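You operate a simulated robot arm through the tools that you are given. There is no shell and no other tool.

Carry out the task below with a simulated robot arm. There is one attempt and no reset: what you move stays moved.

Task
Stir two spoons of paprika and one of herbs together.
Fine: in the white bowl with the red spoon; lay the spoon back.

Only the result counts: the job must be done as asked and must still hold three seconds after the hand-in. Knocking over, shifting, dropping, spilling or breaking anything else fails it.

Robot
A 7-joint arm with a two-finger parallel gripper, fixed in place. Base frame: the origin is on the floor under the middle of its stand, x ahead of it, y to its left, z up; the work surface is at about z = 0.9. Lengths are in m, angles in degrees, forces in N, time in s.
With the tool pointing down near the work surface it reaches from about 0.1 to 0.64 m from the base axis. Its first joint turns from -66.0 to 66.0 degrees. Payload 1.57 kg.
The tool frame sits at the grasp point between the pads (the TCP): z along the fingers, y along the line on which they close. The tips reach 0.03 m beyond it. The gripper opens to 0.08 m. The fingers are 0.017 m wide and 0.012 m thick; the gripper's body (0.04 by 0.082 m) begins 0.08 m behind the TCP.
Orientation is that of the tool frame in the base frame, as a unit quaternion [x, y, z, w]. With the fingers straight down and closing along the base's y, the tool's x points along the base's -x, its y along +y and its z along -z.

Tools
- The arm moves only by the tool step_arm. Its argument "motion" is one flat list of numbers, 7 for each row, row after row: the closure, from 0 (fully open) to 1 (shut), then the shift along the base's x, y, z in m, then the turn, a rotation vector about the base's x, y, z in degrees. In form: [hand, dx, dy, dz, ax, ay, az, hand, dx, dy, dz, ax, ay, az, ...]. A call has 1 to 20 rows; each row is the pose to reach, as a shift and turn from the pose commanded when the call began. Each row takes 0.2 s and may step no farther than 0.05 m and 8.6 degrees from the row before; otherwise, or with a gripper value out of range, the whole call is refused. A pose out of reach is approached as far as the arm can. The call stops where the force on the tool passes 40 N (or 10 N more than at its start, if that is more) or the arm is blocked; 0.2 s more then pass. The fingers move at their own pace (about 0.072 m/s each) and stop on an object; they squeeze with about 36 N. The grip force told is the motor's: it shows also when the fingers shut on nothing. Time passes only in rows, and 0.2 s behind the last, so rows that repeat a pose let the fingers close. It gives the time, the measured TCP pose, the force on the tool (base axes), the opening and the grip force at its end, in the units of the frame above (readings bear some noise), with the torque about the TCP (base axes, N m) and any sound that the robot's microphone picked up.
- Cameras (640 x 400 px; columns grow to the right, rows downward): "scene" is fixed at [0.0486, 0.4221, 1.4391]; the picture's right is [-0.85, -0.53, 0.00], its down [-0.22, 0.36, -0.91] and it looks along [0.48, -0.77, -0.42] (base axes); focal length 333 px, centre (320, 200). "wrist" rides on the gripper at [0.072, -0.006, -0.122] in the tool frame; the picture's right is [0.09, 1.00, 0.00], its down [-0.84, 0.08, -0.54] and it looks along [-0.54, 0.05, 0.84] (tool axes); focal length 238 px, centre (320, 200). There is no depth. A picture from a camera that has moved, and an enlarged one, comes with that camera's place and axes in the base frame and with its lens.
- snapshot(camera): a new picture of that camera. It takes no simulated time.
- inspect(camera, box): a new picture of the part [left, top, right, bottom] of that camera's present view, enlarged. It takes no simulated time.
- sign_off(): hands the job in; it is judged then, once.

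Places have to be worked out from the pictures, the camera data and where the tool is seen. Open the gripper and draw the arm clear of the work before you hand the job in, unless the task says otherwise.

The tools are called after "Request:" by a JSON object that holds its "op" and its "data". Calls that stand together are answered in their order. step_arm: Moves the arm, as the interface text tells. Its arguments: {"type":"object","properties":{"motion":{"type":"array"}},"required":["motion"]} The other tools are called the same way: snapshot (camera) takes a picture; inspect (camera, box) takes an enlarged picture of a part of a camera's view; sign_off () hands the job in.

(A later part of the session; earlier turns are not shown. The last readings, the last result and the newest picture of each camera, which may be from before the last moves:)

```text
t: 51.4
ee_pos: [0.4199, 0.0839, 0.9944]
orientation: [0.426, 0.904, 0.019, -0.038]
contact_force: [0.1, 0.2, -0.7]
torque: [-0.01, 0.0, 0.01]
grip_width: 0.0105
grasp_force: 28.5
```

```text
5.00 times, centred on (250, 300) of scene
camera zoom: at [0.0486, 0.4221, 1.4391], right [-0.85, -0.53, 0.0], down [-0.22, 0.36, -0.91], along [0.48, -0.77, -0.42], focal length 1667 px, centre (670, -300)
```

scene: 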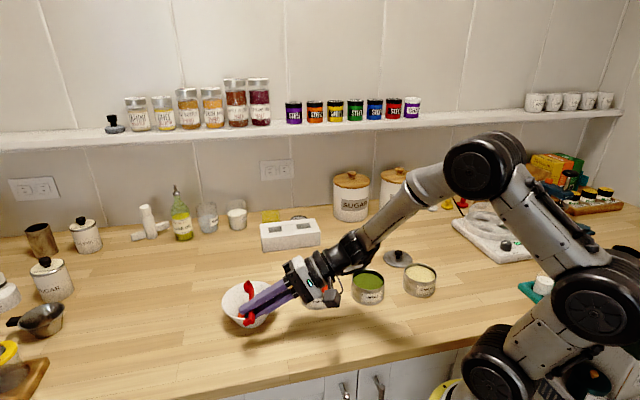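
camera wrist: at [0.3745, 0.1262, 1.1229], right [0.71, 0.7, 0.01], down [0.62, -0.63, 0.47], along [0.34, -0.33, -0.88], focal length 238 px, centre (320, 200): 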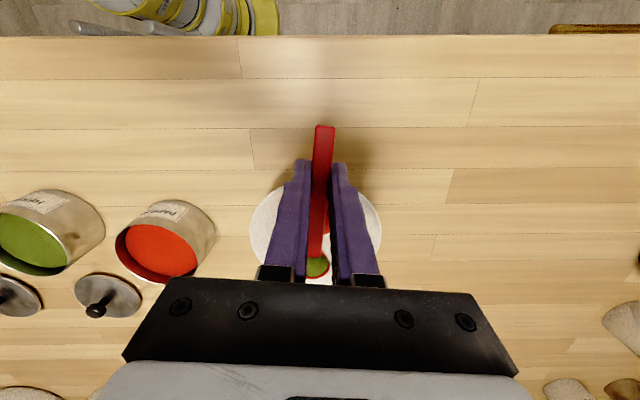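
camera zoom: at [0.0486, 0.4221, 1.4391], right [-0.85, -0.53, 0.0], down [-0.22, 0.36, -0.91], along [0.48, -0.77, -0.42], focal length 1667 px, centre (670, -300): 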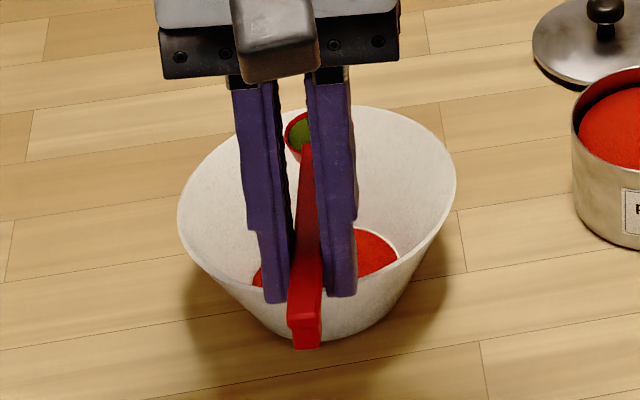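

The load and position match the earlier pours. I'll roll to 80° to tip out the herbs.

Request:
{"op": "step_arm", "data": {"motion": [1, -0.0009, -0.0008, 0, 5.09, -6.18, 0, 1, -0.0019, -0.0015, -0.0003, 10.18, -12.35, 0, 1, -0.0028, -0.0023, -0.0008, 15.26, -18.53, 0, 1, -0.0036, -0.003, -0.0013, 20.35, -24.7, 0, 1, -0.0044, -0.0036, -0.0021, 25.44, -30.88, 0, 1, -0.005, -0.0042, -0.0029, 30.53, -37.06, 0, 1, -0.0056, -0.0046, -0.0039, 35.62, -43.23, 0, 1, -0.0061, -0.005, -0.0049, 40.7, -49.41, 0, 1, -0.0065, -0.0053, -0.0061, 45.79, -55.58, 0, 1, -0.0067, -0.0055, -0.0073, 50.88, -61.76, 0, 1, -0.0067, -0.0055, -0.0073, 50.88, -61.76, 0]}}

Request:
{"op": "inspect", "data": {"camera": "scene", "box": [210, 250, 290, 330]}}

Request:
{"op": "inspect", "data": {"camera": "wrist", "box": [200, 120, 360, 290]}}

```text
t: 53.8
ee_pos: [0.4119, 0.0773, 0.9859]
orientation: [0.301, 0.703, 0.596, 0.245]
contact_force: [0.4, -0.4, -1.1]
torque: [-0.02, -0.03, 0.02]
grip_width: 0.0105
grasp_force: 28.3
```

```text
5.00 times, centred on (250, 290) of scene
camera zoom: at [0.0486, 0.4221, 1.4391], right [-0.85, -0.53, 0.0], down [-0.22, 0.36, -0.91], along [0.48, -0.77, -0.42], focal length 1667 px, centre (670, -250)
```

zoom: 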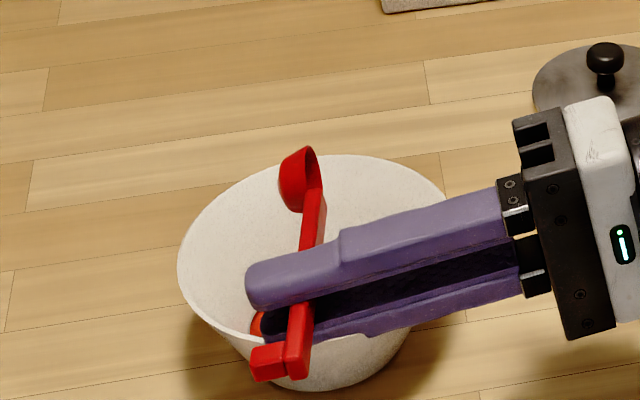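

```text
2.35 times, centred on (280, 205) of wrist
camera zoom: at [0.2747, 0.0435, 1.0027], right [0.07, 0.17, 0.98], down [0.21, -0.96, 0.16], along [0.97, 0.2, -0.1], focal length 561 px, centre (414, 188)
```

zoom: 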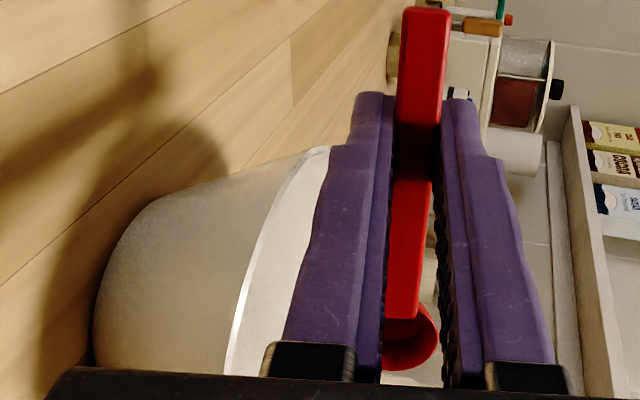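

The cup is empty after tipping. I'll roll back upright and check the bowl's contents.

Request:
{"op": "step_arm", "data": {"motion": [1, 0.0002, 0.0002, 0.0012, -5.09, 6.18, 0, 1, 0.0006, 0.0005, 0.0024, -10.18, 12.35, 0, 1, 0.0011, 0.0009, 0.0034, -15.26, 18.53, 0, 1, 0.0017, 0.0013, 0.0044, -20.35, 24.7, 0, 1, 0.0023, 0.0019, 0.0052, -25.44, 30.88, 0, 1, 0.0031, 0.0025, 0.006, -30.53, 37.06, 0, 1, 0.0039, 0.0032, 0.0065, -35.62, 43.23, 0, 1, 0.0048, 0.004, 0.007, -40.7, 49.41, 0, 1, 0.0058, 0.0047, 0.0073, -45.79, 55.58, 0, 1, 0.0067, 0.0055, 0.0073, -50.88, 61.76, 0, 1, 0.0067, 0.0055, 0.0173, -50.88, 61.76, 0]}}

Request:
{"op": "snapshot", "data": {"camera": "wrist"}}

Request:
{"op": "inspect", "data": {"camera": "wrist", "box": [290, 110, 350, 290]}}

Request:
{"op": "inspect", "data": {"camera": "scene", "box": [230, 275, 265, 330]}}

```text
t: 56.2
ee_pos: [0.4187, 0.0838, 1.0029]
orientation: [0.426, 0.904, 0.018, -0.038]
contact_force: [0.8, 0.2, 0.1]
torque: [0.0, 0.01, 0.0]
grip_width: 0.0103
grasp_force: 28.3
```

```text
taken
camera wrist: at [0.3745, 0.126, 1.1328], right [0.71, 0.7, 0.01], down [0.62, -0.63, 0.47], along [0.33, -0.33, -0.88], focal length 238 px, centre (320, 200)
```

wrist: 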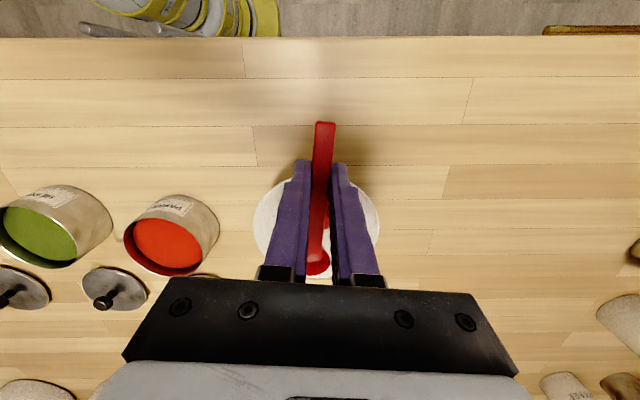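

```text
2.22 times, centred on (320, 200) of wrist
camera zoom: at [0.3745, 0.126, 1.1328], right [0.71, 0.7, 0.01], down [0.62, -0.63, 0.47], along [0.33, -0.33, -0.88], focal length 530 px, centre (320, 200)
```

zoom: 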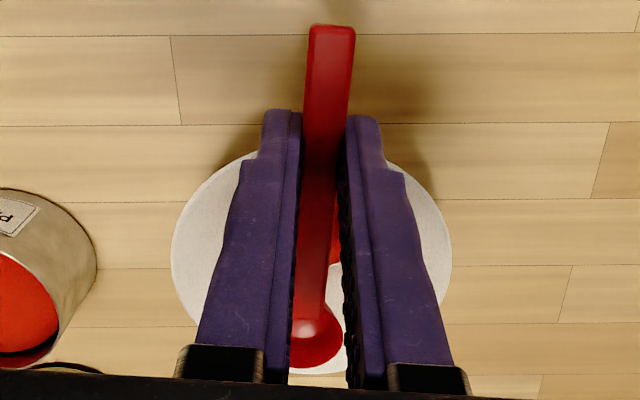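

```text
7.27 times, centred on (248, 302) of scene
camera zoom: at [0.0486, 0.4221, 1.4391], right [-0.85, -0.53, 0.0], down [-0.22, 0.36, -0.91], along [0.48, -0.77, -0.42], focal length 2425 px, centre (847, -546)
```

zoom: 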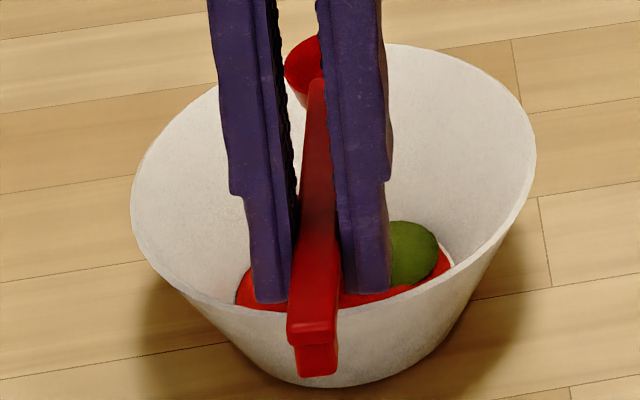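

The bowl holds the red layer with a green mound on top, and the cup is empty. To stir, the spoon must stand steep so the handle and fingertips clear the rim, so I'll pitch it to about 63° above the bowl and check the arm can hold that.

Request:
{"op": "step_arm", "data": {"motion": [1, 0.0011, -0.0013, 0.0089, 6.18, 5.09, 0, 1, 0.003, -0.0036, 0.0174, 12.35, 10.18, 0, 1, 0.0057, -0.0069, 0.0255, 18.53, 15.26, 0, 1, 0.009, -0.0109, 0.0329, 24.7, 20.35, 0, 1, 0.0129, -0.0157, 0.0395, 30.88, 25.44, 0, 1, 0.0174, -0.0212, 0.0452, 37.06, 30.53, 0, 1, 0.0224, -0.0272, 0.0499, 43.23, 35.62, 0, 1, 0.0277, -0.0336, 0.0534, 49.41, 40.7, 0, 1, 0.0277, -0.0336, 0.0534, 49.41, 40.7, 0]}}

Request:
{"op": "snapshot", "data": {"camera": "scene"}}

Request:
{"op": "snapshot", "data": {"camera": "wrist"}}

Request:
{"op": "inspect", "data": {"camera": "scene", "box": [200, 240, 300, 340]}}

```text
t: 58.2
ee_pos: [0.4207, 0.0563, 1.0366]
orientation: [0.352, 0.746, 0.242, -0.511]
contact_force: [0.3, 0.2, -1.2]
torque: [0.01, 0.02, -0.01]
grip_width: 0.0104
grasp_force: 28.3
out of reach, approached as far as the arm can: row 8, 9
```

```text
taken
```

scene: 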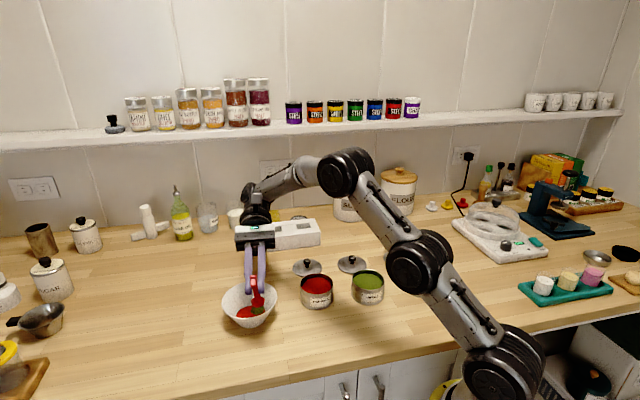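

```text
taken
camera wrist: at [0.4704, -0.0171, 1.1481], right [0.75, 0.66, 0.09], down [0.57, -0.57, -0.59], along [-0.34, 0.49, -0.8], focal length 238 px, centre (320, 200)
```

wrist: 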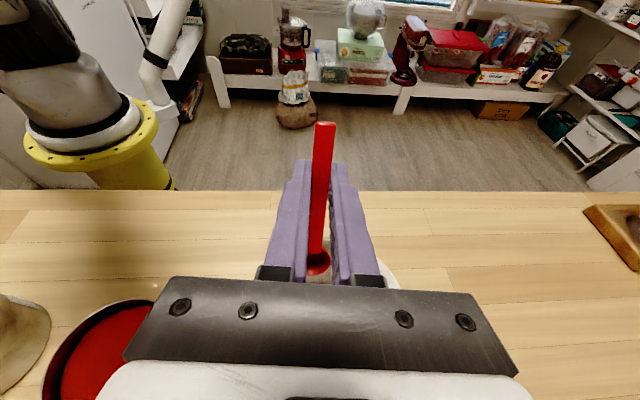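

```text
4.00 times, centred on (250, 290) of scene
camera zoom: at [0.0486, 0.4221, 1.4391], right [-0.85, -0.53, 0.0], down [-0.22, 0.36, -0.91], along [0.48, -0.77, -0.42], focal length 1334 px, centre (600, -160)
```

zoom: 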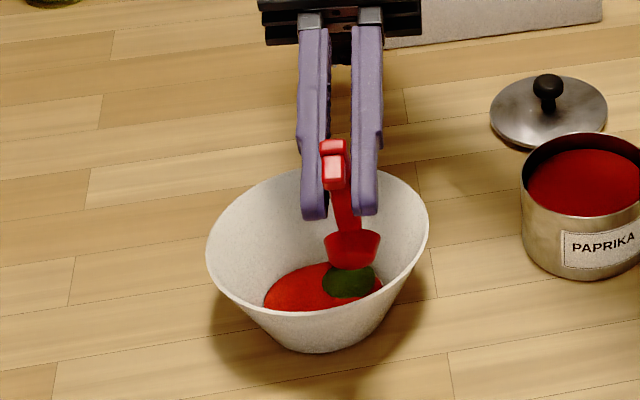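

The orientation works, but the arm is at its reach limit with the hand leaning away from the base. I'll return to the reachable 61° and then yaw the spoon about the cup so the hand leans sideways, which should allow a steeper pitch.

Request:
{"op": "step_arm", "data": {"motion": [1, -0.0053, 0.0064, -0.0035, -6.18, -5.09, 0, 1, -0.0053, 0.0064, -0.0035, -6.18, -5.09, 0]}}

Request:
{"op": "inspect", "data": {"camera": "scene", "box": [200, 240, 300, 340]}}

Request:
{"op": "inspect", "data": {"camera": "wrist", "box": [280, 110, 370, 290]}}

```text
t: 58.8
ee_pos: [0.4161, 0.0627, 1.0332]
orientation: [0.368, 0.779, 0.217, -0.458]
contact_force: [0.3, 0.7, -0.3]
torque: [0.01, 0.01, -0.02]
grip_width: 0.0105
grasp_force: 28.5
```

```text
4.00 times, centred on (250, 290) of scene
camera zoom: at [0.0486, 0.4221, 1.4391], right [-0.85, -0.53, 0.0], down [-0.22, 0.36, -0.91], along [0.48, -0.77, -0.42], focal length 1334 px, centre (600, -160)
```

zoom: 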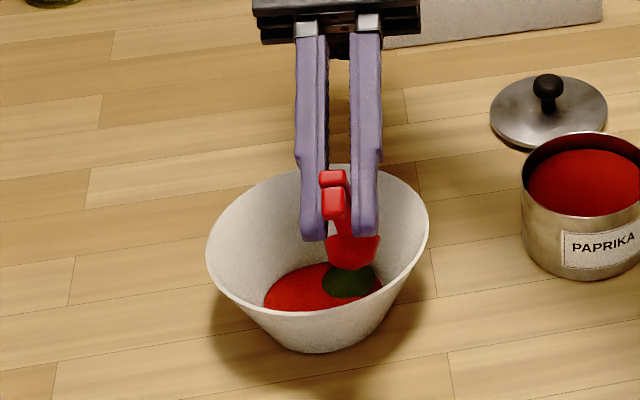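

```text
2.22 times, centred on (325, 200) of wrist
camera zoom: at [0.4546, 0.0026, 1.1561], right [0.74, 0.67, 0.08], down [0.62, -0.63, -0.47], along [-0.26, 0.4, -0.88], focal length 530 px, centre (309, 200)
```

zoom: 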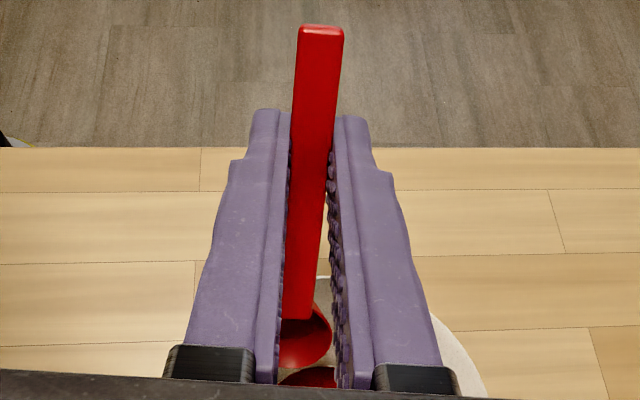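

The cup is now at about (0.432, 0.039, 0.976), still over the bowl. I'll yaw about the cup by -48° and bring it back to the bowl centre.

Request:
{"op": "step_arm", "data": {"motion": [1, 0.0033, 0.0024, 0.004, 0, 0, -8, 1, 0.007, 0.0043, 0.008, 0, 0, -16, 1, 0.0168, 0.0041, 0.01, 0, 0, -24, 1, 0.0278, 0.0029, 0.01, 0, 0, -32, 1, 0.0389, 0.0017, 0.01, 0, 0, -40, 1, 0.05, -0.0006, 0.01, 0, 0, -48, 1, 0.05, -0.0006, 0.01, 0, 0, -48]}}

Request:
{"op": "snapshot", "data": {"camera": "scene"}}

Request:
{"op": "snapshot", "data": {"camera": "wrist"}}

Request:
{"op": "inspect", "data": {"camera": "scene", "box": [200, 240, 300, 340]}}

```text
t: 60.4
ee_pos: [0.465, 0.0613, 1.0445]
orientation: [0.654, 0.561, 0.385, -0.33]
contact_force: [0.7, -0.4, 0.0]
torque: [0.0, -0.01, 0.01]
grip_width: 0.0105
grasp_force: 28.6
```

```text
taken
```

scene: 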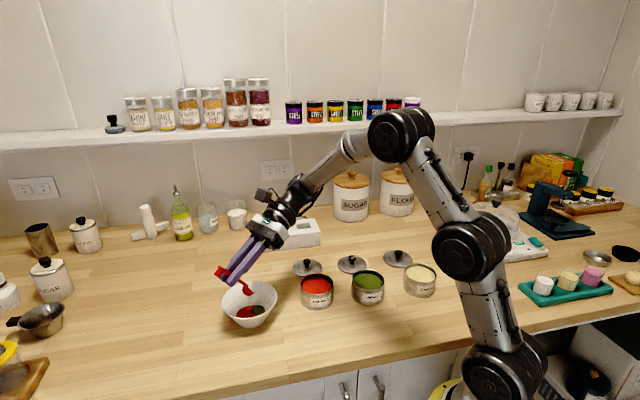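

```text
taken
camera wrist: at [0.4471, -0.0087, 1.1666], right [0.99, -0.11, 0.08], down [-0.06, -0.88, -0.47], along [0.12, 0.46, -0.88], focal length 238 px, centre (320, 200)
```

wrist: 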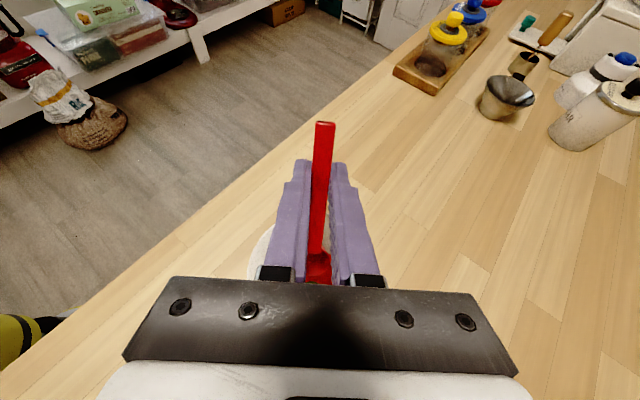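

```text
4.00 times, centred on (250, 290) of scene
camera zoom: at [0.0486, 0.4221, 1.4391], right [-0.85, -0.53, 0.0], down [-0.22, 0.36, -0.91], along [0.48, -0.77, -0.42], focal length 1334 px, centre (600, -160)
```

zoom: 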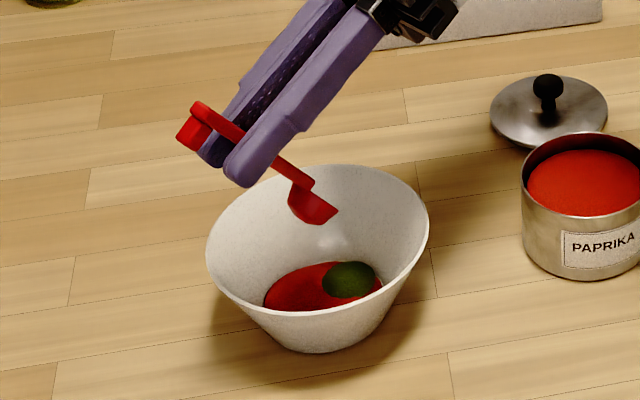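

This yaw is comfortably reachable, and the scene view now shows the spoon from the side over the bowl. I'll steepen it to 72° about the cup.

Request:
{"op": "step_arm", "data": {"motion": [1, -0.0008, -0.0056, 0.0025, 5.44, -0.81, 0, 1, -0.0017, -0.0115, 0.0045, 10.88, -1.63, 0, 1, -0.0017, -0.0115, 0.0045, 10.88, -1.63, 0]}}

Request:
{"op": "inspect", "data": {"camera": "scene", "box": [200, 240, 300, 340]}}

Request:
{"op": "snapshot", "data": {"camera": "wrist"}}

```text
t: 61.2
ee_pos: [0.463, 0.0499, 1.0482]
orientation: [0.614, 0.527, 0.446, -0.382]
contact_force: [0.3, -0.3, 0.3]
torque: [0.0, 0.0, -0.02]
grip_width: 0.0105
grasp_force: 28.5
```

```text
4.00 times, centred on (250, 290) of scene
camera zoom: at [0.0486, 0.4221, 1.4391], right [-0.85, -0.53, 0.0], down [-0.22, 0.36, -0.91], along [0.48, -0.77, -0.42], focal length 1334 px, centre (600, -160)
```

zoom: 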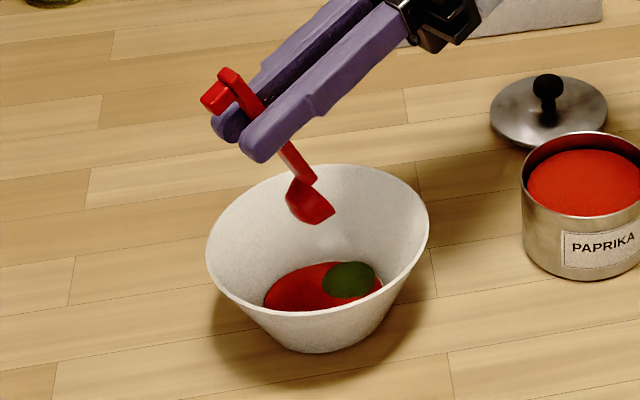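

```text
taken
camera wrist: at [0.4421, -0.0421, 1.1555], right [0.99, -0.12, 0.09], down [-0.04, -0.78, -0.63], along [0.14, 0.62, -0.77], focal length 238 px, centre (320, 200)
```

wrist: 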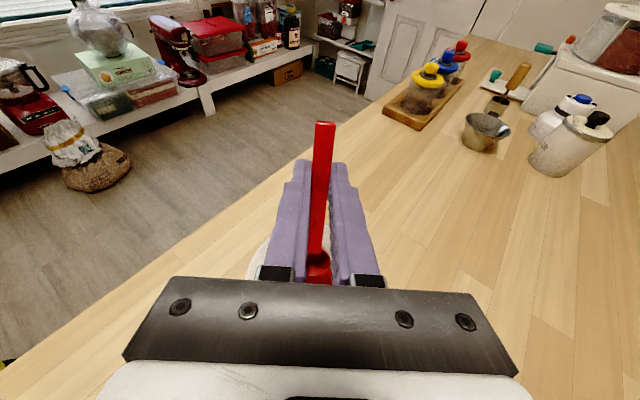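

At 72° the fingertips clear the rim by about 9 mm at stirring depth. I'll nudge toward the bowl's centre and lower into the bowl in steps, checking clearance before touching powder.

Request:
{"op": "step_arm", "data": {"motion": [1, 0.003, -0.002, -0.012, 0, 0, 0, 1, 0.005, -0.003, -0.026, 0, 0, 0, 1, 0.005, -0.003, -0.04, 0, 0, 0, 1, 0.005, -0.003, -0.05, 0, 0, 0, 1, 0.005, -0.003, -0.05, 0, 0, 0]}}

Request:
{"op": "inspect", "data": {"camera": "scene", "box": [210, 260, 290, 340]}}

Request:
{"op": "inspect", "data": {"camera": "wrist", "box": [240, 150, 390, 290]}}

```text
t: 62.4
ee_pos: [0.469, 0.0462, 0.9979]
orientation: [0.614, 0.528, 0.445, -0.382]
contact_force: [-0.4, -0.3, -0.8]
torque: [0.01, -0.04, -0.01]
grip_width: 0.0105
grasp_force: 28.4
```

```text
5.00 times, centred on (250, 300) of scene
camera zoom: at [0.0486, 0.4221, 1.4391], right [-0.85, -0.53, 0.0], down [-0.22, 0.36, -0.91], along [0.48, -0.77, -0.42], focal length 1667 px, centre (670, -300)
```

zoom: 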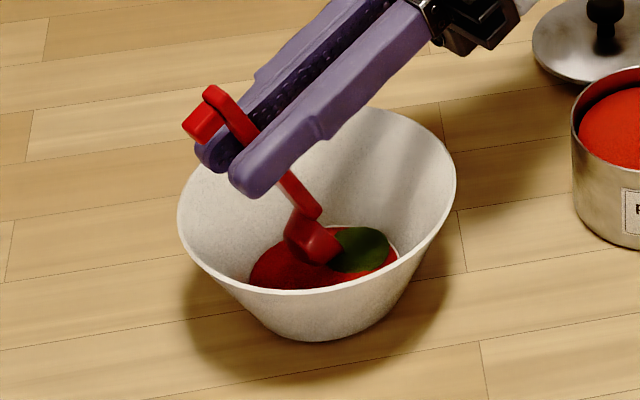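

```text
2.86 times, centred on (315, 220) of wrist
camera zoom: at [0.4474, -0.0444, 1.1051], right [0.99, -0.12, 0.09], down [-0.04, -0.78, -0.63], along [0.14, 0.62, -0.77], focal length 681 px, centre (334, 143)
```

zoom: 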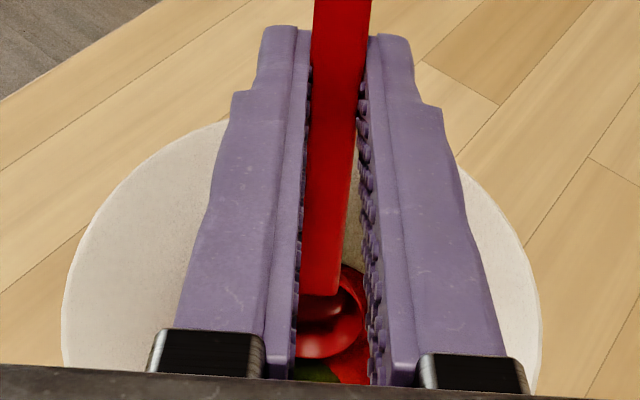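

The cup is just above the powder, about 5 mm off-centre in +x. I'll recentre and lower a few mm at a time with force readings.

Request:
{"op": "step_arm", "data": {"motion": [1, -0.003, -0.001, -0.002, 0, 0, 0, 1, -0.005, -0.003, -0.005, 0, 0, 0, 1, -0.005, -0.003, -0.008, 0, 0, 0]}}

Request:
{"op": "inspect", "data": {"camera": "scene", "box": [220, 270, 280, 330]}}

```text
t: 63.2
ee_pos: [0.4645, 0.0431, 0.9912]
orientation: [0.613, 0.528, 0.446, -0.383]
contact_force: [-0.1, -0.6, 0.8]
torque: [-0.01, 0.0, 0.01]
grip_width: 0.0107
grasp_force: 28.0
```

```text
6.67 times, centred on (250, 300) of scene
camera zoom: at [0.0486, 0.4221, 1.4391], right [-0.85, -0.53, 0.0], down [-0.22, 0.36, -0.91], along [0.48, -0.77, -0.42], focal length 2223 px, centre (787, -467)
```

zoom: 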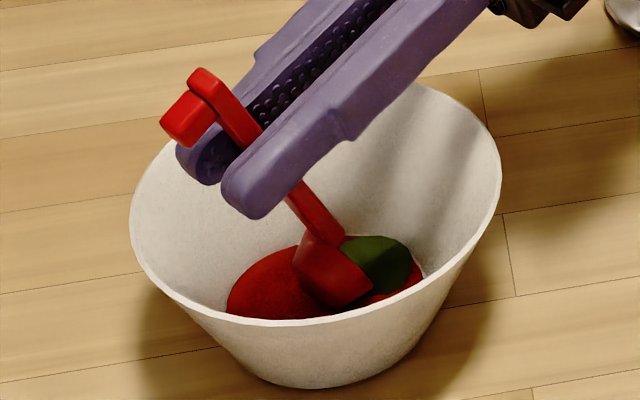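

Still no contact. I'll lower another few mm, looking for first resistance.

Request:
{"op": "step_arm", "data": {"motion": [1, 0, 0, -0.002, 0, 0, 0, 1, 0, 0, -0.004, 0, 0, 0, 1, 0, 0, -0.005, 0, 0, 0]}}

Request:
{"op": "inspect", "data": {"camera": "scene", "box": [220, 270, 280, 330]}}

```text
t: 64.0
ee_pos: [0.4635, 0.0434, 0.9859]
orientation: [0.614, 0.529, 0.445, -0.383]
contact_force: [-1.0, 0.5, 0.4]
torque: [-0.04, 0.04, 0.0]
grip_width: 0.0105
grasp_force: 28.4
```

```text
6.67 times, centred on (250, 300) of scene
camera zoom: at [0.0485, 0.4221, 1.4391], right [-0.85, -0.53, 0.0], down [-0.22, 0.36, -0.91], along [0.48, -0.77, -0.42], focal length 2223 px, centre (787, -467)
```

zoom: 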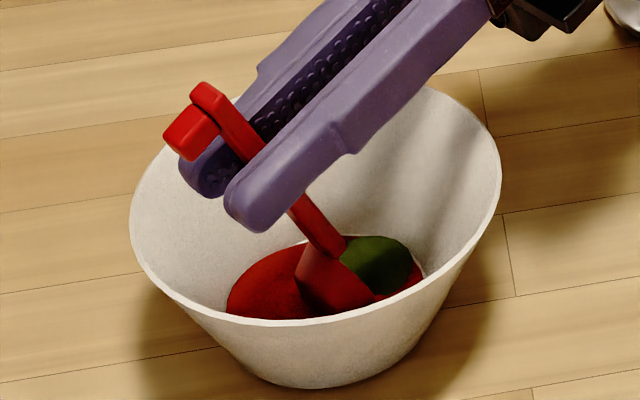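

The cup tip is entering the powder with no notable force. I'll go 3 mm deeper and check.

Request:
{"op": "step_arm", "data": {"motion": [1, 0, 0, -0.0015, 0, 0, 0, 1, 0, 0, -0.003, 0, 0, 0, 1, 0, 0, -0.003, 0, 0, 0]}}

Request:
{"op": "inspect", "data": {"camera": "scene", "box": [220, 270, 280, 330]}}

Request:
{"op": "snapshot", "data": {"camera": "scene"}}

```text
t: 64.8
ee_pos: [0.4642, 0.0434, 0.9849]
orientation: [0.611, 0.529, 0.447, -0.383]
contact_force: [-0.7, 2.0, 20.1]
torque: [-0.16, 0.1, -0.01]
grip_width: 0.0105
grasp_force: 28.5
```

```text
6.67 times, centred on (250, 300) of scene
camera zoom: at [0.0482, 0.4222, 1.4391], right [-0.85, -0.53, 0.0], down [-0.22, 0.36, -0.91], along [0.48, -0.77, -0.42], focal length 2223 px, centre (787, -467)
```

zoom: 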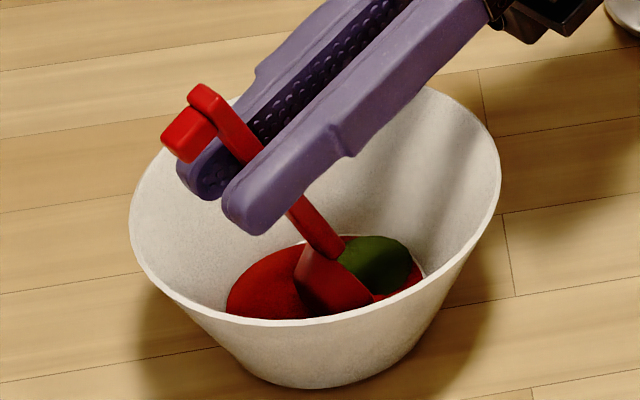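

```text
taken
```

scene: 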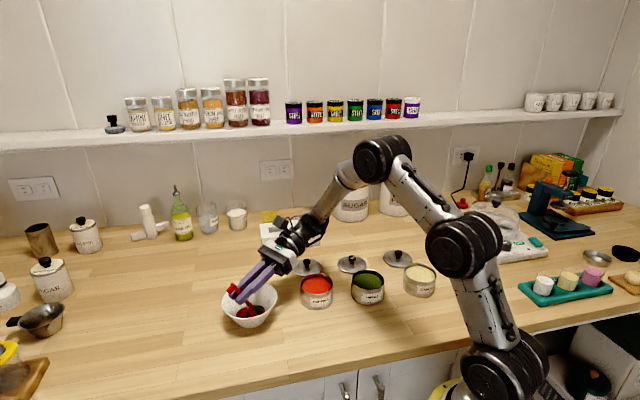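

That 20 N is straight up through the cup, so it touched the bowl floor. I'll back off 2.2 mm and make a first slow stirring circle of 10 mm radius.

Request:
{"op": "step_arm", "data": {"motion": [1, 0, 0, 0.0022, 0, 0, 0, 1, 0.005, 0, 0.0022, 0, 0, 0, 1, 0.01, 0, 0.0022, 0, 0, 0, 1, 0.0071, 0.0071, 0.0022, 0, 0, 0, 1, 0, 0.01, 0.0022, 0, 0, 0, 1, -0.0071, 0.0071, 0.0022, 0, 0, 0, 1, -0.01, 0, 0.0022, 0, 0, 0, 1, -0.0071, -0.0071, 0.0022, 0, 0, 0, 1, 0, -0.01, 0.0022, 0, 0, 0, 1, 0.0071, -0.0071, 0.0022, 0, 0, 0, 1, 0.01, 0, 0.0022, 0, 0, 0]}}

Request:
{"op": "inspect", "data": {"camera": "scene", "box": [220, 270, 280, 330]}}

Request:
{"op": "inspect", "data": {"camera": "wrist", "box": [240, 110, 390, 290]}}

```text
t: 67.2
ee_pos: [0.4729, 0.0432, 0.9842]
orientation: [0.613, 0.528, 0.445, -0.383]
contact_force: [0.0, 0.8, 0.6]
torque: [0.02, 0.0, -0.02]
grip_width: 0.0102
grasp_force: 28.4
```

```text
6.67 times, centred on (250, 300) of scene
camera zoom: at [0.0486, 0.4221, 1.4391], right [-0.85, -0.53, 0.0], down [-0.22, 0.36, -0.91], along [0.48, -0.77, -0.42], focal length 2223 px, centre (787, -467)
```

zoom: 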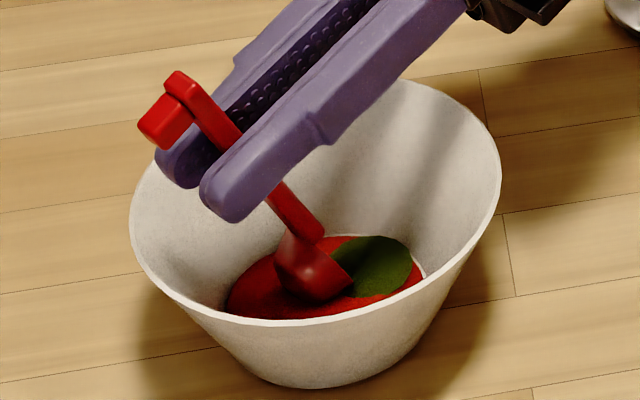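

```text
2.22 times, centred on (315, 200) of wrist
camera zoom: at [0.4519, -0.0475, 1.0914], right [0.99, -0.12, 0.09], down [-0.04, -0.78, -0.63], along [0.14, 0.62, -0.77], focal length 530 px, centre (331, 200)
```

zoom: 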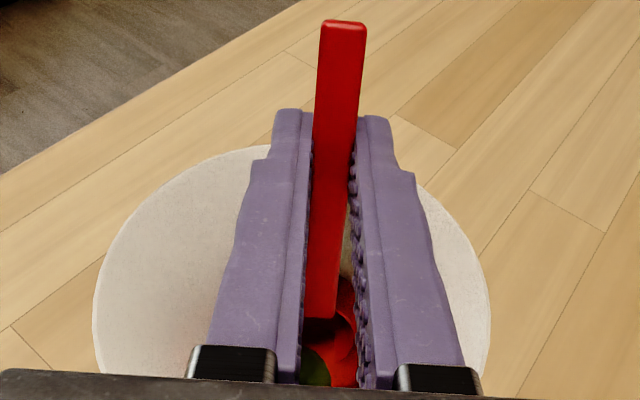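

The lateral forces are tiny and the green mound is still mostly intact. I'll make two more circles at 13 mm radius.

Request:
{"op": "step_arm", "data": {"motion": [1, 0.003, 0, 0, 0, 0, 0, 1, -0.0008, 0.0092, 0, 0, 0, 0, 1, -0.01, 0.013, 0, 0, 0, 0, 1, -0.0192, 0.0092, 0, 0, 0, 0, 1, -0.023, 0, 0, 0, 0, 0, 1, -0.0192, -0.0092, 0, 0, 0, 0, 1, -0.01, -0.013, 0, 0, 0, 0, 1, -0.0008, -0.0092, 0, 0, 0, 0, 1, 0.003, 0, 0, 0, 0, 0, 1, -0.0008, 0.0092, 0, 0, 0, 0, 1, -0.01, 0.013, 0, 0, 0, 0, 1, -0.0192, 0.0092, 0, 0, 0, 0, 1, -0.023, 0, 0, 0, 0, 0, 1, -0.0192, -0.0092, 0, 0, 0, 0, 1, -0.01, -0.013, 0, 0, 0, 0, 1, -0.0008, -0.0092, 0, 0, 0, 0, 1, 0.003, 0, 0, 0, 0, 0]}}

Request:
{"op": "inspect", "data": {"camera": "scene", "box": [220, 270, 280, 330]}}

Request:
{"op": "inspect", "data": {"camera": "wrist", "box": [300, 240, 350, 290]}}

```text
t: 70.8
ee_pos: [0.4779, 0.0432, 0.9837]
orientation: [0.613, 0.527, 0.446, -0.383]
contact_force: [0.3, -0.2, -0.6]
torque: [0.01, 0.02, -0.01]
grip_width: 0.0105
grasp_force: 28.0
```

```text
6.67 times, centred on (250, 300) of scene
camera zoom: at [0.0486, 0.4221, 1.4391], right [-0.85, -0.53, 0.0], down [-0.22, 0.36, -0.91], along [0.48, -0.77, -0.42], focal length 2223 px, centre (787, -467)
```

zoom: 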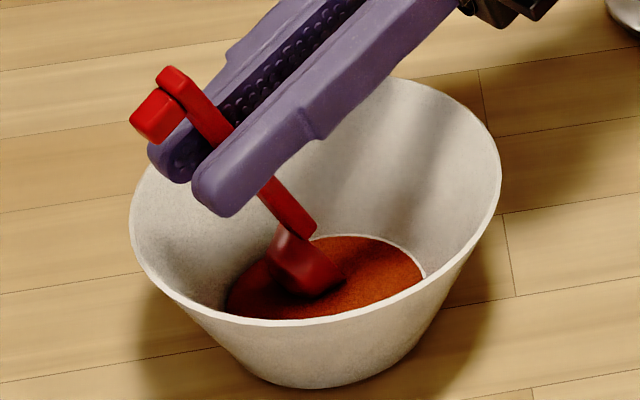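

```text
8.00 times, centred on (325, 265) of wrist
camera zoom: at [0.4554, -0.0478, 1.0917], right [0.99, -0.12, 0.09], down [-0.04, -0.78, -0.63], along [0.14, 0.62, -0.77], focal length 1907 px, centre (280, -320)
```

zoom: 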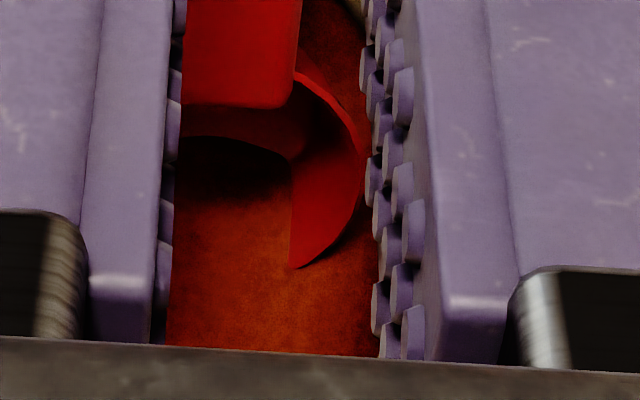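

The mixture has turned an even orange-brown. I'll stir two more circles, one inner pass to be thorough, return to centre and lift straight up.

Request:
{"op": "step_arm", "data": {"motion": [1, -0.0038, 0.0092, 0, 0, 0, 0, 1, -0.013, 0.013, 0, 0, 0, 0, 1, -0.0222, 0.0092, 0, 0, 0, 0, 1, -0.026, 0, 0, 0, 0, 0, 1, -0.0222, -0.0092, 0, 0, 0, 0, 1, -0.013, -0.013, 0, 0, 0, 0, 1, -0.0038, -0.0092, 0, 0, 0, 0, 1, 0, 0, 0, 0, 0, 0, 1, -0.0038, 0.0092, 0, 0, 0, 0, 1, -0.013, 0.013, 0, 0, 0, 0, 1, -0.0222, 0.0092, 0, 0, 0, 0, 1, -0.026, 0, 0, 0, 0, 0, 1, -0.0222, -0.0092, 0, 0, 0, 0, 1, -0.013, -0.013, 0, 0, 0, 0, 1, -0.0065, -0.004, 0, 0, 0, 0, 1, -0.013, 0.005, 0, 0, 0, 0, 1, -0.013, 0, 0, 0, 0, 0, 1, -0.013, 0, 0.01, 0, 0, 0, 1, -0.013, 0, 0.035, 0, 0, 0, 1, -0.013, 0, 0.065, 0, 0, 0]}}

Request:
{"op": "inspect", "data": {"camera": "scene", "box": [200, 240, 300, 340]}}

Request:
{"op": "inspect", "data": {"camera": "wrist", "box": [280, 110, 370, 290]}}

Request:
{"op": "inspect", "data": {"camera": "wrist", "box": [300, 240, 350, 290]}}

```text
t: 75.0
ee_pos: [0.4625, 0.0445, 1.0489]
orientation: [0.613, 0.528, 0.445, -0.383]
contact_force: [0.1, 0.3, -1.5]
torque: [-0.02, -0.01, 0.01]
grip_width: 0.0106
grasp_force: 28.5
```

```text
4.00 times, centred on (250, 290) of scene
camera zoom: at [0.0486, 0.4221, 1.4391], right [-0.85, -0.53, 0.0], down [-0.22, 0.36, -0.91], along [0.48, -0.77, -0.42], focal length 1334 px, centre (600, -160)
```

zoom: 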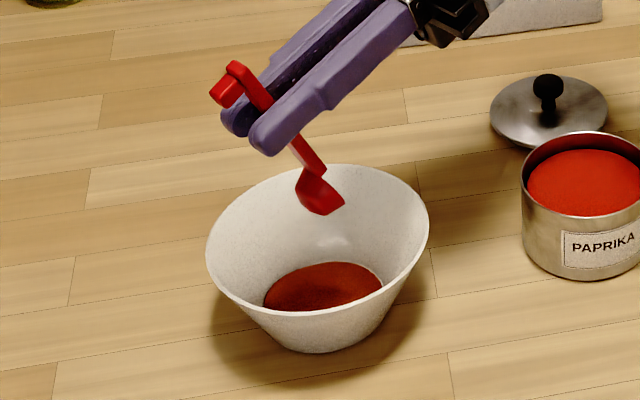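

```text
2.22 times, centred on (325, 200) of wrist
camera zoom: at [0.4414, -0.0473, 1.1562], right [0.99, -0.12, 0.09], down [-0.04, -0.78, -0.63], along [0.14, 0.62, -0.77], focal length 530 px, centre (309, 200)
```

zoom: 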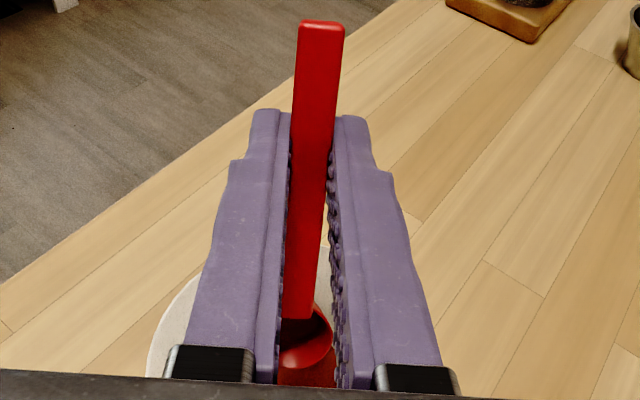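

```text
8.00 times, centred on (325, 265) of wrist
camera zoom: at [0.4414, -0.0473, 1.1562], right [0.99, -0.12, 0.09], down [-0.04, -0.78, -0.63], along [0.14, 0.62, -0.77], focal length 1907 px, centre (280, -320)
```

zoom: 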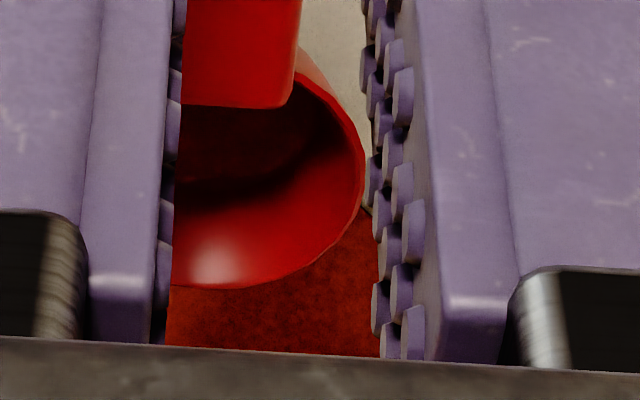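

The mixture is even and the cup came out clean. I'll level the spoon above the bowl at this yaw.

Request:
{"op": "step_arm", "data": {"motion": [1, 0.0013, 0.0085, -0.0001, -7.91, 1.18, 0, 1, 0.0025, 0.0164, -0.0013, -15.82, 2.37, 0, 1, 0.0035, 0.0236, -0.0036, -23.74, 3.55, 0, 1, 0.0045, 0.0302, -0.0069, -31.65, 4.74, 0, 1, 0.0053, 0.0357, -0.011, -39.56, 5.92, 0, 1, 0.006, 0.0403, -0.0159, -47.47, 7.1, 0, 1, 0.0065, 0.0436, -0.0213, -55.38, 8.29, 0, 1, 0.0068, 0.0458, -0.0271, -63.3, 9.47, 0, 1, 0.0068, 0.0458, -0.0271, -63.3, 9.47, 0]}}

Request:
{"op": "snapshot", "data": {"camera": "wrist"}}

Request:
{"op": "inspect", "data": {"camera": "wrist", "box": [300, 245, 340, 290]}}

Request:
{"op": "inspect", "data": {"camera": "scene", "box": [200, 240, 300, 340]}}

```text
t: 77.0
ee_pos: [0.4693, 0.0896, 1.0221]
orientation: [0.756, 0.651, 0.053, -0.044]
contact_force: [-0.5, -1.0, -0.6]
torque: [-0.01, 0.0, 0.04]
grip_width: 0.0106
grasp_force: 28.7
```

```text
taken
camera wrist: at [0.471, 0.1451, 1.1539], right [1.0, -0.06, 0.01], down [-0.06, -0.9, 0.42], along [-0.01, -0.42, -0.91], focal length 238 px, centre (320, 200)
```

wrist: 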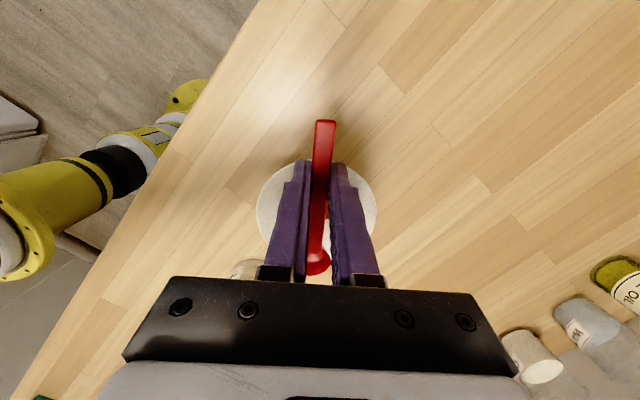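

```text
8.89 times, centred on (320, 268) of wrist
camera zoom: at [0.471, 0.1451, 1.1539], right [1.0, -0.06, 0.01], down [-0.06, -0.9, 0.42], along [-0.01, -0.42, -0.91], focal length 2119 px, centre (320, -400)
```

zoom: 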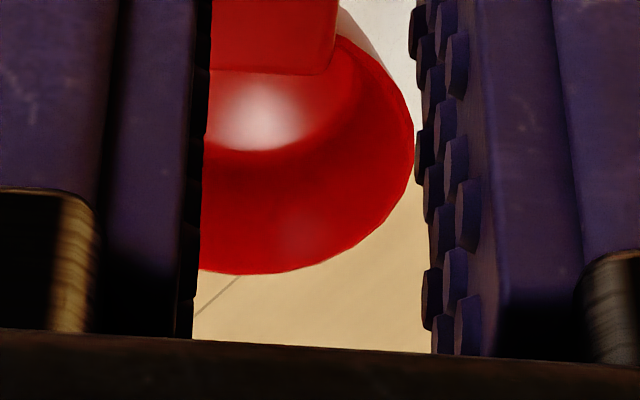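

```text
4.00 times, centred on (250, 290) of scene
camera zoom: at [0.0486, 0.4221, 1.4391], right [-0.85, -0.53, 0.0], down [-0.22, 0.36, -0.91], along [0.48, -0.77, -0.42], focal length 1334 px, centre (600, -160)
```

zoom: 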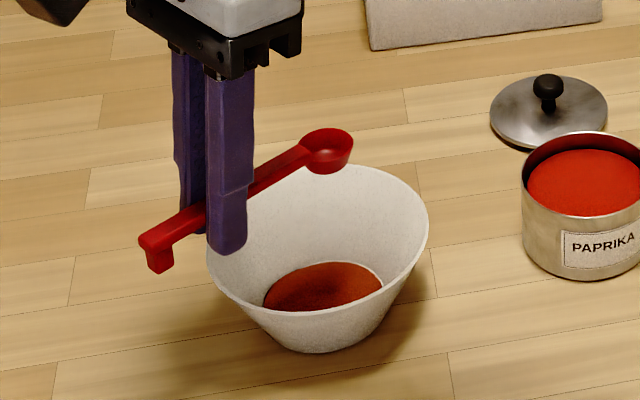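

The cup is clean and empty. I'll yaw back to the original spoon heading and carry it over its resting place, with its cup to go at about (0.546, 0.133).

Request:
{"op": "step_arm", "data": {"motion": [1, 0.004, 0.012, 0.005, 0, 0, 6, 1, 0.009, 0.027, 0.01, 0, 0, 14, 1, 0.0145, 0.044, 0.01, 0, 0, 22, 1, 0.02, 0.061, 0.01, 0, 0, 30, 1, 0.0255, 0.0775, 0.01, 0, 0, 38, 1, 0.031, 0.0942, 0.005, 0, 0, 46, 1, 0.031, 0.0942, 0, 0, 0, 48.5, 1, 0.031, 0.0942, 0, 0, 0, 48.5]}}

Request:
{"op": "snapshot", "data": {"camera": "wrist"}}

Request:
{"op": "snapshot", "data": {"camera": "scene"}}

Request:
{"op": "inspect", "data": {"camera": "scene", "box": [120, 250, 260, 390]}}

```text
t: 78.8
ee_pos: [0.5019, 0.1839, 1.0209]
orientation: [0.42, 0.905, 0.03, -0.062]
contact_force: [0.0, -0.6, 0.3]
torque: [0.0, 0.0, -0.01]
grip_width: 0.0107
grasp_force: 28.1
```

```text
taken
camera wrist: at [0.4604, 0.2212, 1.1537], right [0.7, 0.71, 0.01], down [0.64, -0.64, 0.42], along [0.31, -0.29, -0.91], focal length 238 px, centre (320, 200)
```

wrist: 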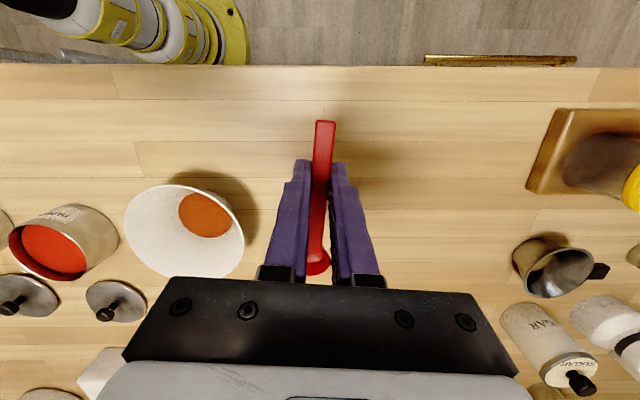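

```text
taken
```

scene: 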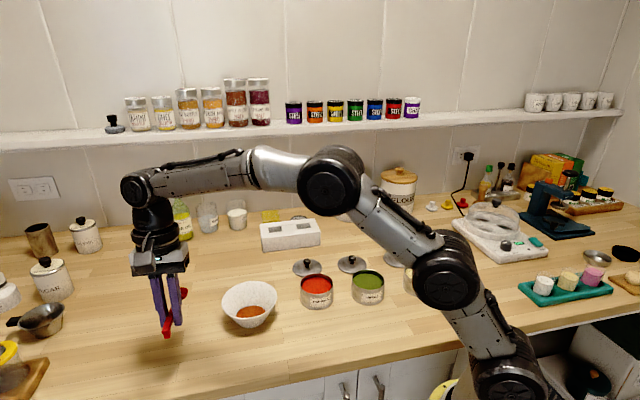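

```text
2.86 times, centred on (190, 320) of scene
camera zoom: at [0.0486, 0.4221, 1.4391], right [-0.85, -0.53, 0.0], down [-0.22, 0.36, -0.91], along [0.48, -0.77, -0.42], focal length 953 px, centre (691, -143)
```

zoom: 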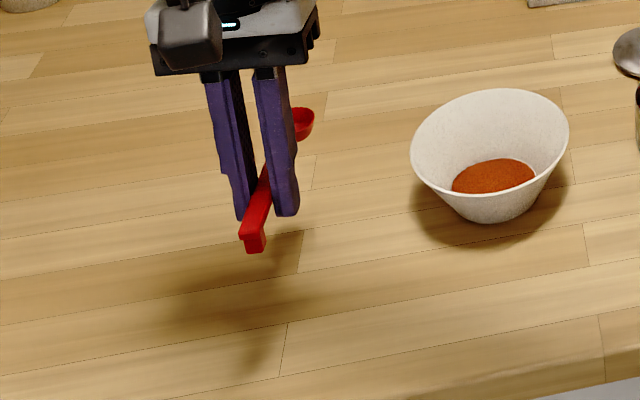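

The bowl hasn't moved. The handle has worked deeper into the grip, so the fingertips will reach the counter before the spoon does. I'll lower over the resting place with the spoon level and measure the remaining gap.

Request:
{"op": "step_arm", "data": {"motion": [1, 0, 0.0003, -0.02, -1.15, -0.97, 0, 1, 0, 0.0007, -0.045, -2.29, -1.94, 0, 1, 0, 0.0007, -0.068, -2.29, -1.94, 0, 1, 0, 0.0007, -0.08, -2.29, -1.94, 0, 1, 0, 0.0007, -0.08, -2.29, -1.94, 0]}}

Request:
{"op": "inspect", "data": {"camera": "scene", "box": [150, 310, 220, 385]}}

Request:
{"op": "inspect", "data": {"camera": "wrist", "box": [260, 100, 380, 290]}}

```text
t: 80.0
ee_pos: [0.5017, 0.1845, 0.9417]
orientation: [0.422, 0.905, 0.02, -0.039]
contact_force: [0.1, 0.1, -0.1]
torque: [0.02, 0.01, 0.01]
grip_width: 0.0106
grasp_force: 28.9
```

```text
5.33 times, centred on (185, 348) of scene
camera zoom: at [0.0486, 0.4221, 1.4391], right [-0.85, -0.53, 0.0], down [-0.22, 0.36, -0.91], along [0.48, -0.77, -0.42], focal length 1778 px, centre (1040, -587)
```

zoom: 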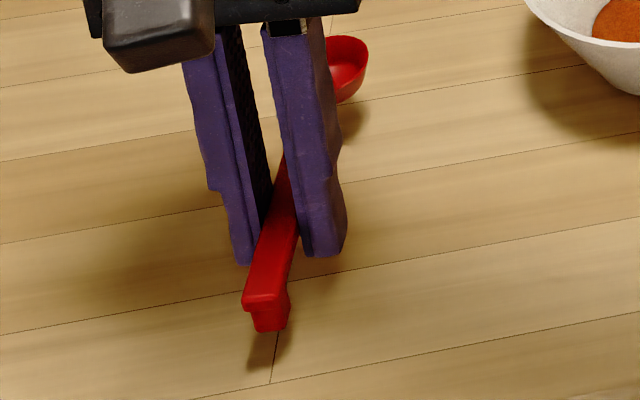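

```text
2.11 times, centred on (320, 195) of wrist
camera zoom: at [0.4561, 0.2275, 1.0712], right [0.7, 0.71, 0.01], down [0.62, -0.62, 0.47], along [0.34, -0.32, -0.88], focal length 502 px, centre (320, 210)
```

zoom: 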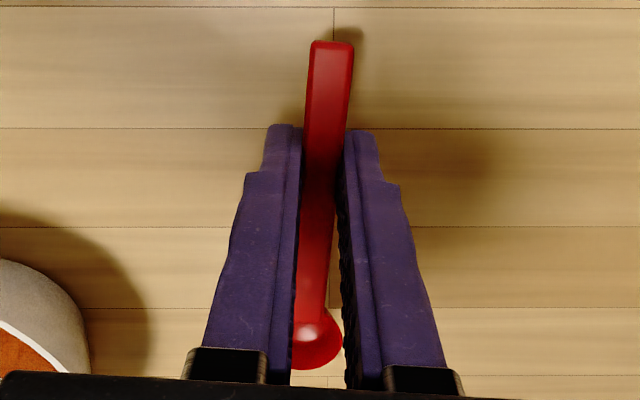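

The scene view puts the spoon at about 7° relative to the hand, with the gap to the counter smaller than I feared. I'll trim the pitch to level it and lower until the fingertips are about 1 mm off the counter.

Request:
{"op": "step_arm", "data": {"motion": [1, 0.0015, -0.001, -0.004, 0.77, 0.64, 0, 1, 0.003, -0.002, -0.008, 1.53, 1.29, 0, 1, 0.003, -0.002, -0.011, 1.53, 1.29, 0, 1, 0.003, -0.002, -0.011, 1.53, 1.29, 0]}}

Request:
{"op": "inspect", "data": {"camera": "scene", "box": [150, 310, 220, 385]}}

Request:
{"op": "inspect", "data": {"camera": "scene", "box": [165, 355, 195, 385]}}

Request:
{"op": "inspect", "data": {"camera": "scene", "box": [175, 310, 205, 340]}}

```text
t: 81.0
ee_pos: [0.5037, 0.1835, 0.9315]
orientation: [0.423, 0.904, 0.026, -0.054]
contact_force: [0.2, -0.5, -0.3]
torque: [-0.02, -0.03, -0.01]
grip_width: 0.0104
grasp_force: 28.8
```

```text
5.33 times, centred on (185, 348) of scene
camera zoom: at [0.0486, 0.4221, 1.4391], right [-0.85, -0.53, 0.0], down [-0.22, 0.36, -0.91], along [0.48, -0.77, -0.42], focal length 1778 px, centre (1040, -587)
```

zoom: 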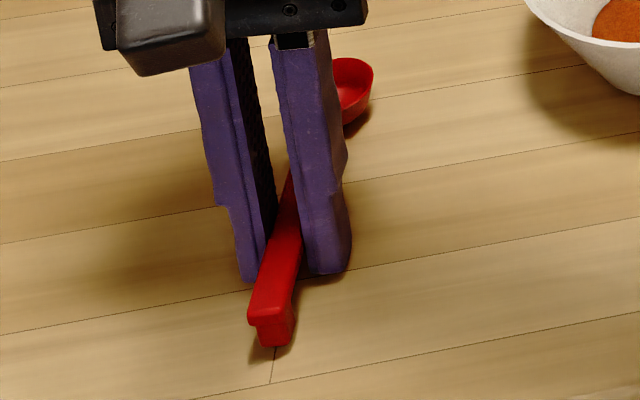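

```text
13.33 times, centred on (180, 370) of scene
camera zoom: at [0.0486, 0.4221, 1.4391], right [-0.85, -0.53, 0.0], down [-0.22, 0.36, -0.91], along [0.48, -0.77, -0.42], focal length 4445 px, centre (2187, -2067)
```

zoom: 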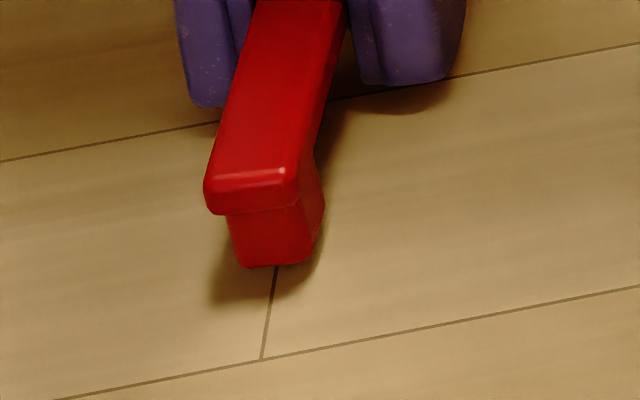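

```text
13.33 times, centred on (190, 325) of scene
camera zoom: at [0.0486, 0.4221, 1.4391], right [-0.85, -0.53, 0.0], down [-0.22, 0.36, -0.91], along [0.48, -0.77, -0.42], focal length 4445 px, centre (2053, -1467)
```

zoom: 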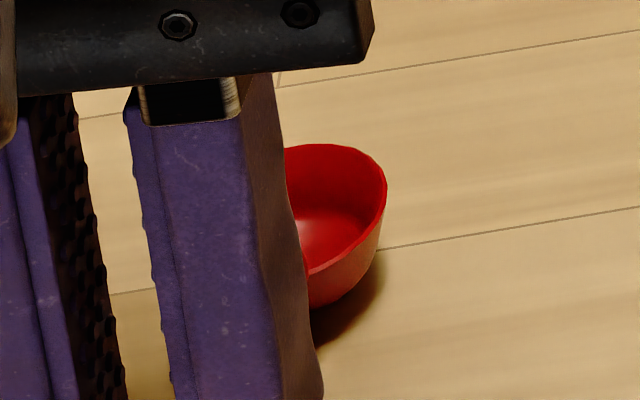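

The spoon is nearly level, with a gap of about 5 mm under the foot and cup. I'll trim the yaw +1.4°, shift about 2 mm to match the original outline, and lower the last millimetre to fingertip contact.

Request:
{"op": "step_arm", "data": {"motion": [1, 0.0017, 0.0011, 0, 0, 0, 1.4, 1, 0.0017, 0.0011, -0.001, 0, 0, 1.4, 1, 0.0017, 0.0011, -0.0018, 0, 0, 1.4, 1, 0.0017, 0.0011, -0.0018, 0, 0, 1.4]}}

Request:
{"op": "inspect", "data": {"camera": "scene", "box": [150, 310, 220, 385]}}

Request:
{"op": "inspect", "data": {"camera": "scene", "box": [165, 355, 195, 385]}}

```text
t: 82.0
ee_pos: [0.5068, 0.1844, 0.9307]
orientation: [0.41, 0.91, 0.026, -0.054]
contact_force: [-3.2, -2.0, 10.7]
torque: [-0.11, 0.16, -0.02]
grip_width: 0.0104
grasp_force: 28.1
```

```text
5.33 times, centred on (185, 348) of scene
camera zoom: at [0.0483, 0.422, 1.4392], right [-0.85, -0.53, 0.0], down [-0.22, 0.36, -0.91], along [0.48, -0.77, -0.42], focal length 1778 px, centre (1040, -587)
```

zoom: 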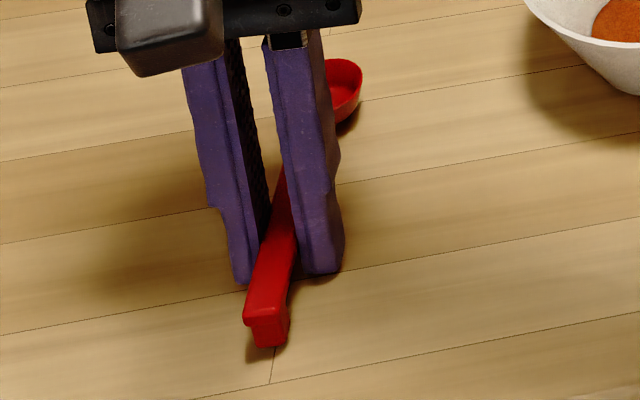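

```text
13.33 times, centred on (180, 370) of scene
camera zoom: at [0.0483, 0.422, 1.4392], right [-0.85, -0.53, 0.0], down [-0.22, 0.36, -0.91], along [0.48, -0.77, -0.42], focal length 4445 px, centre (2187, -2067)
```

zoom: 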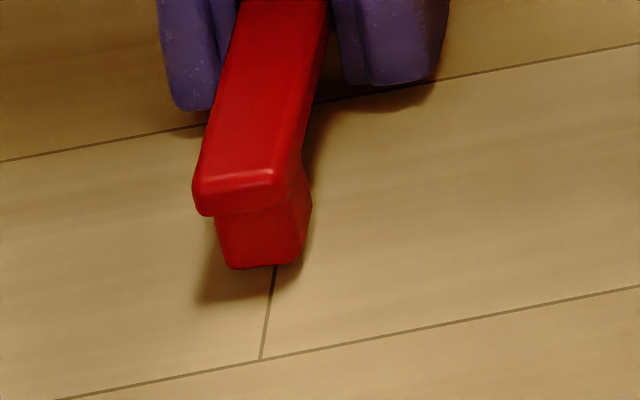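

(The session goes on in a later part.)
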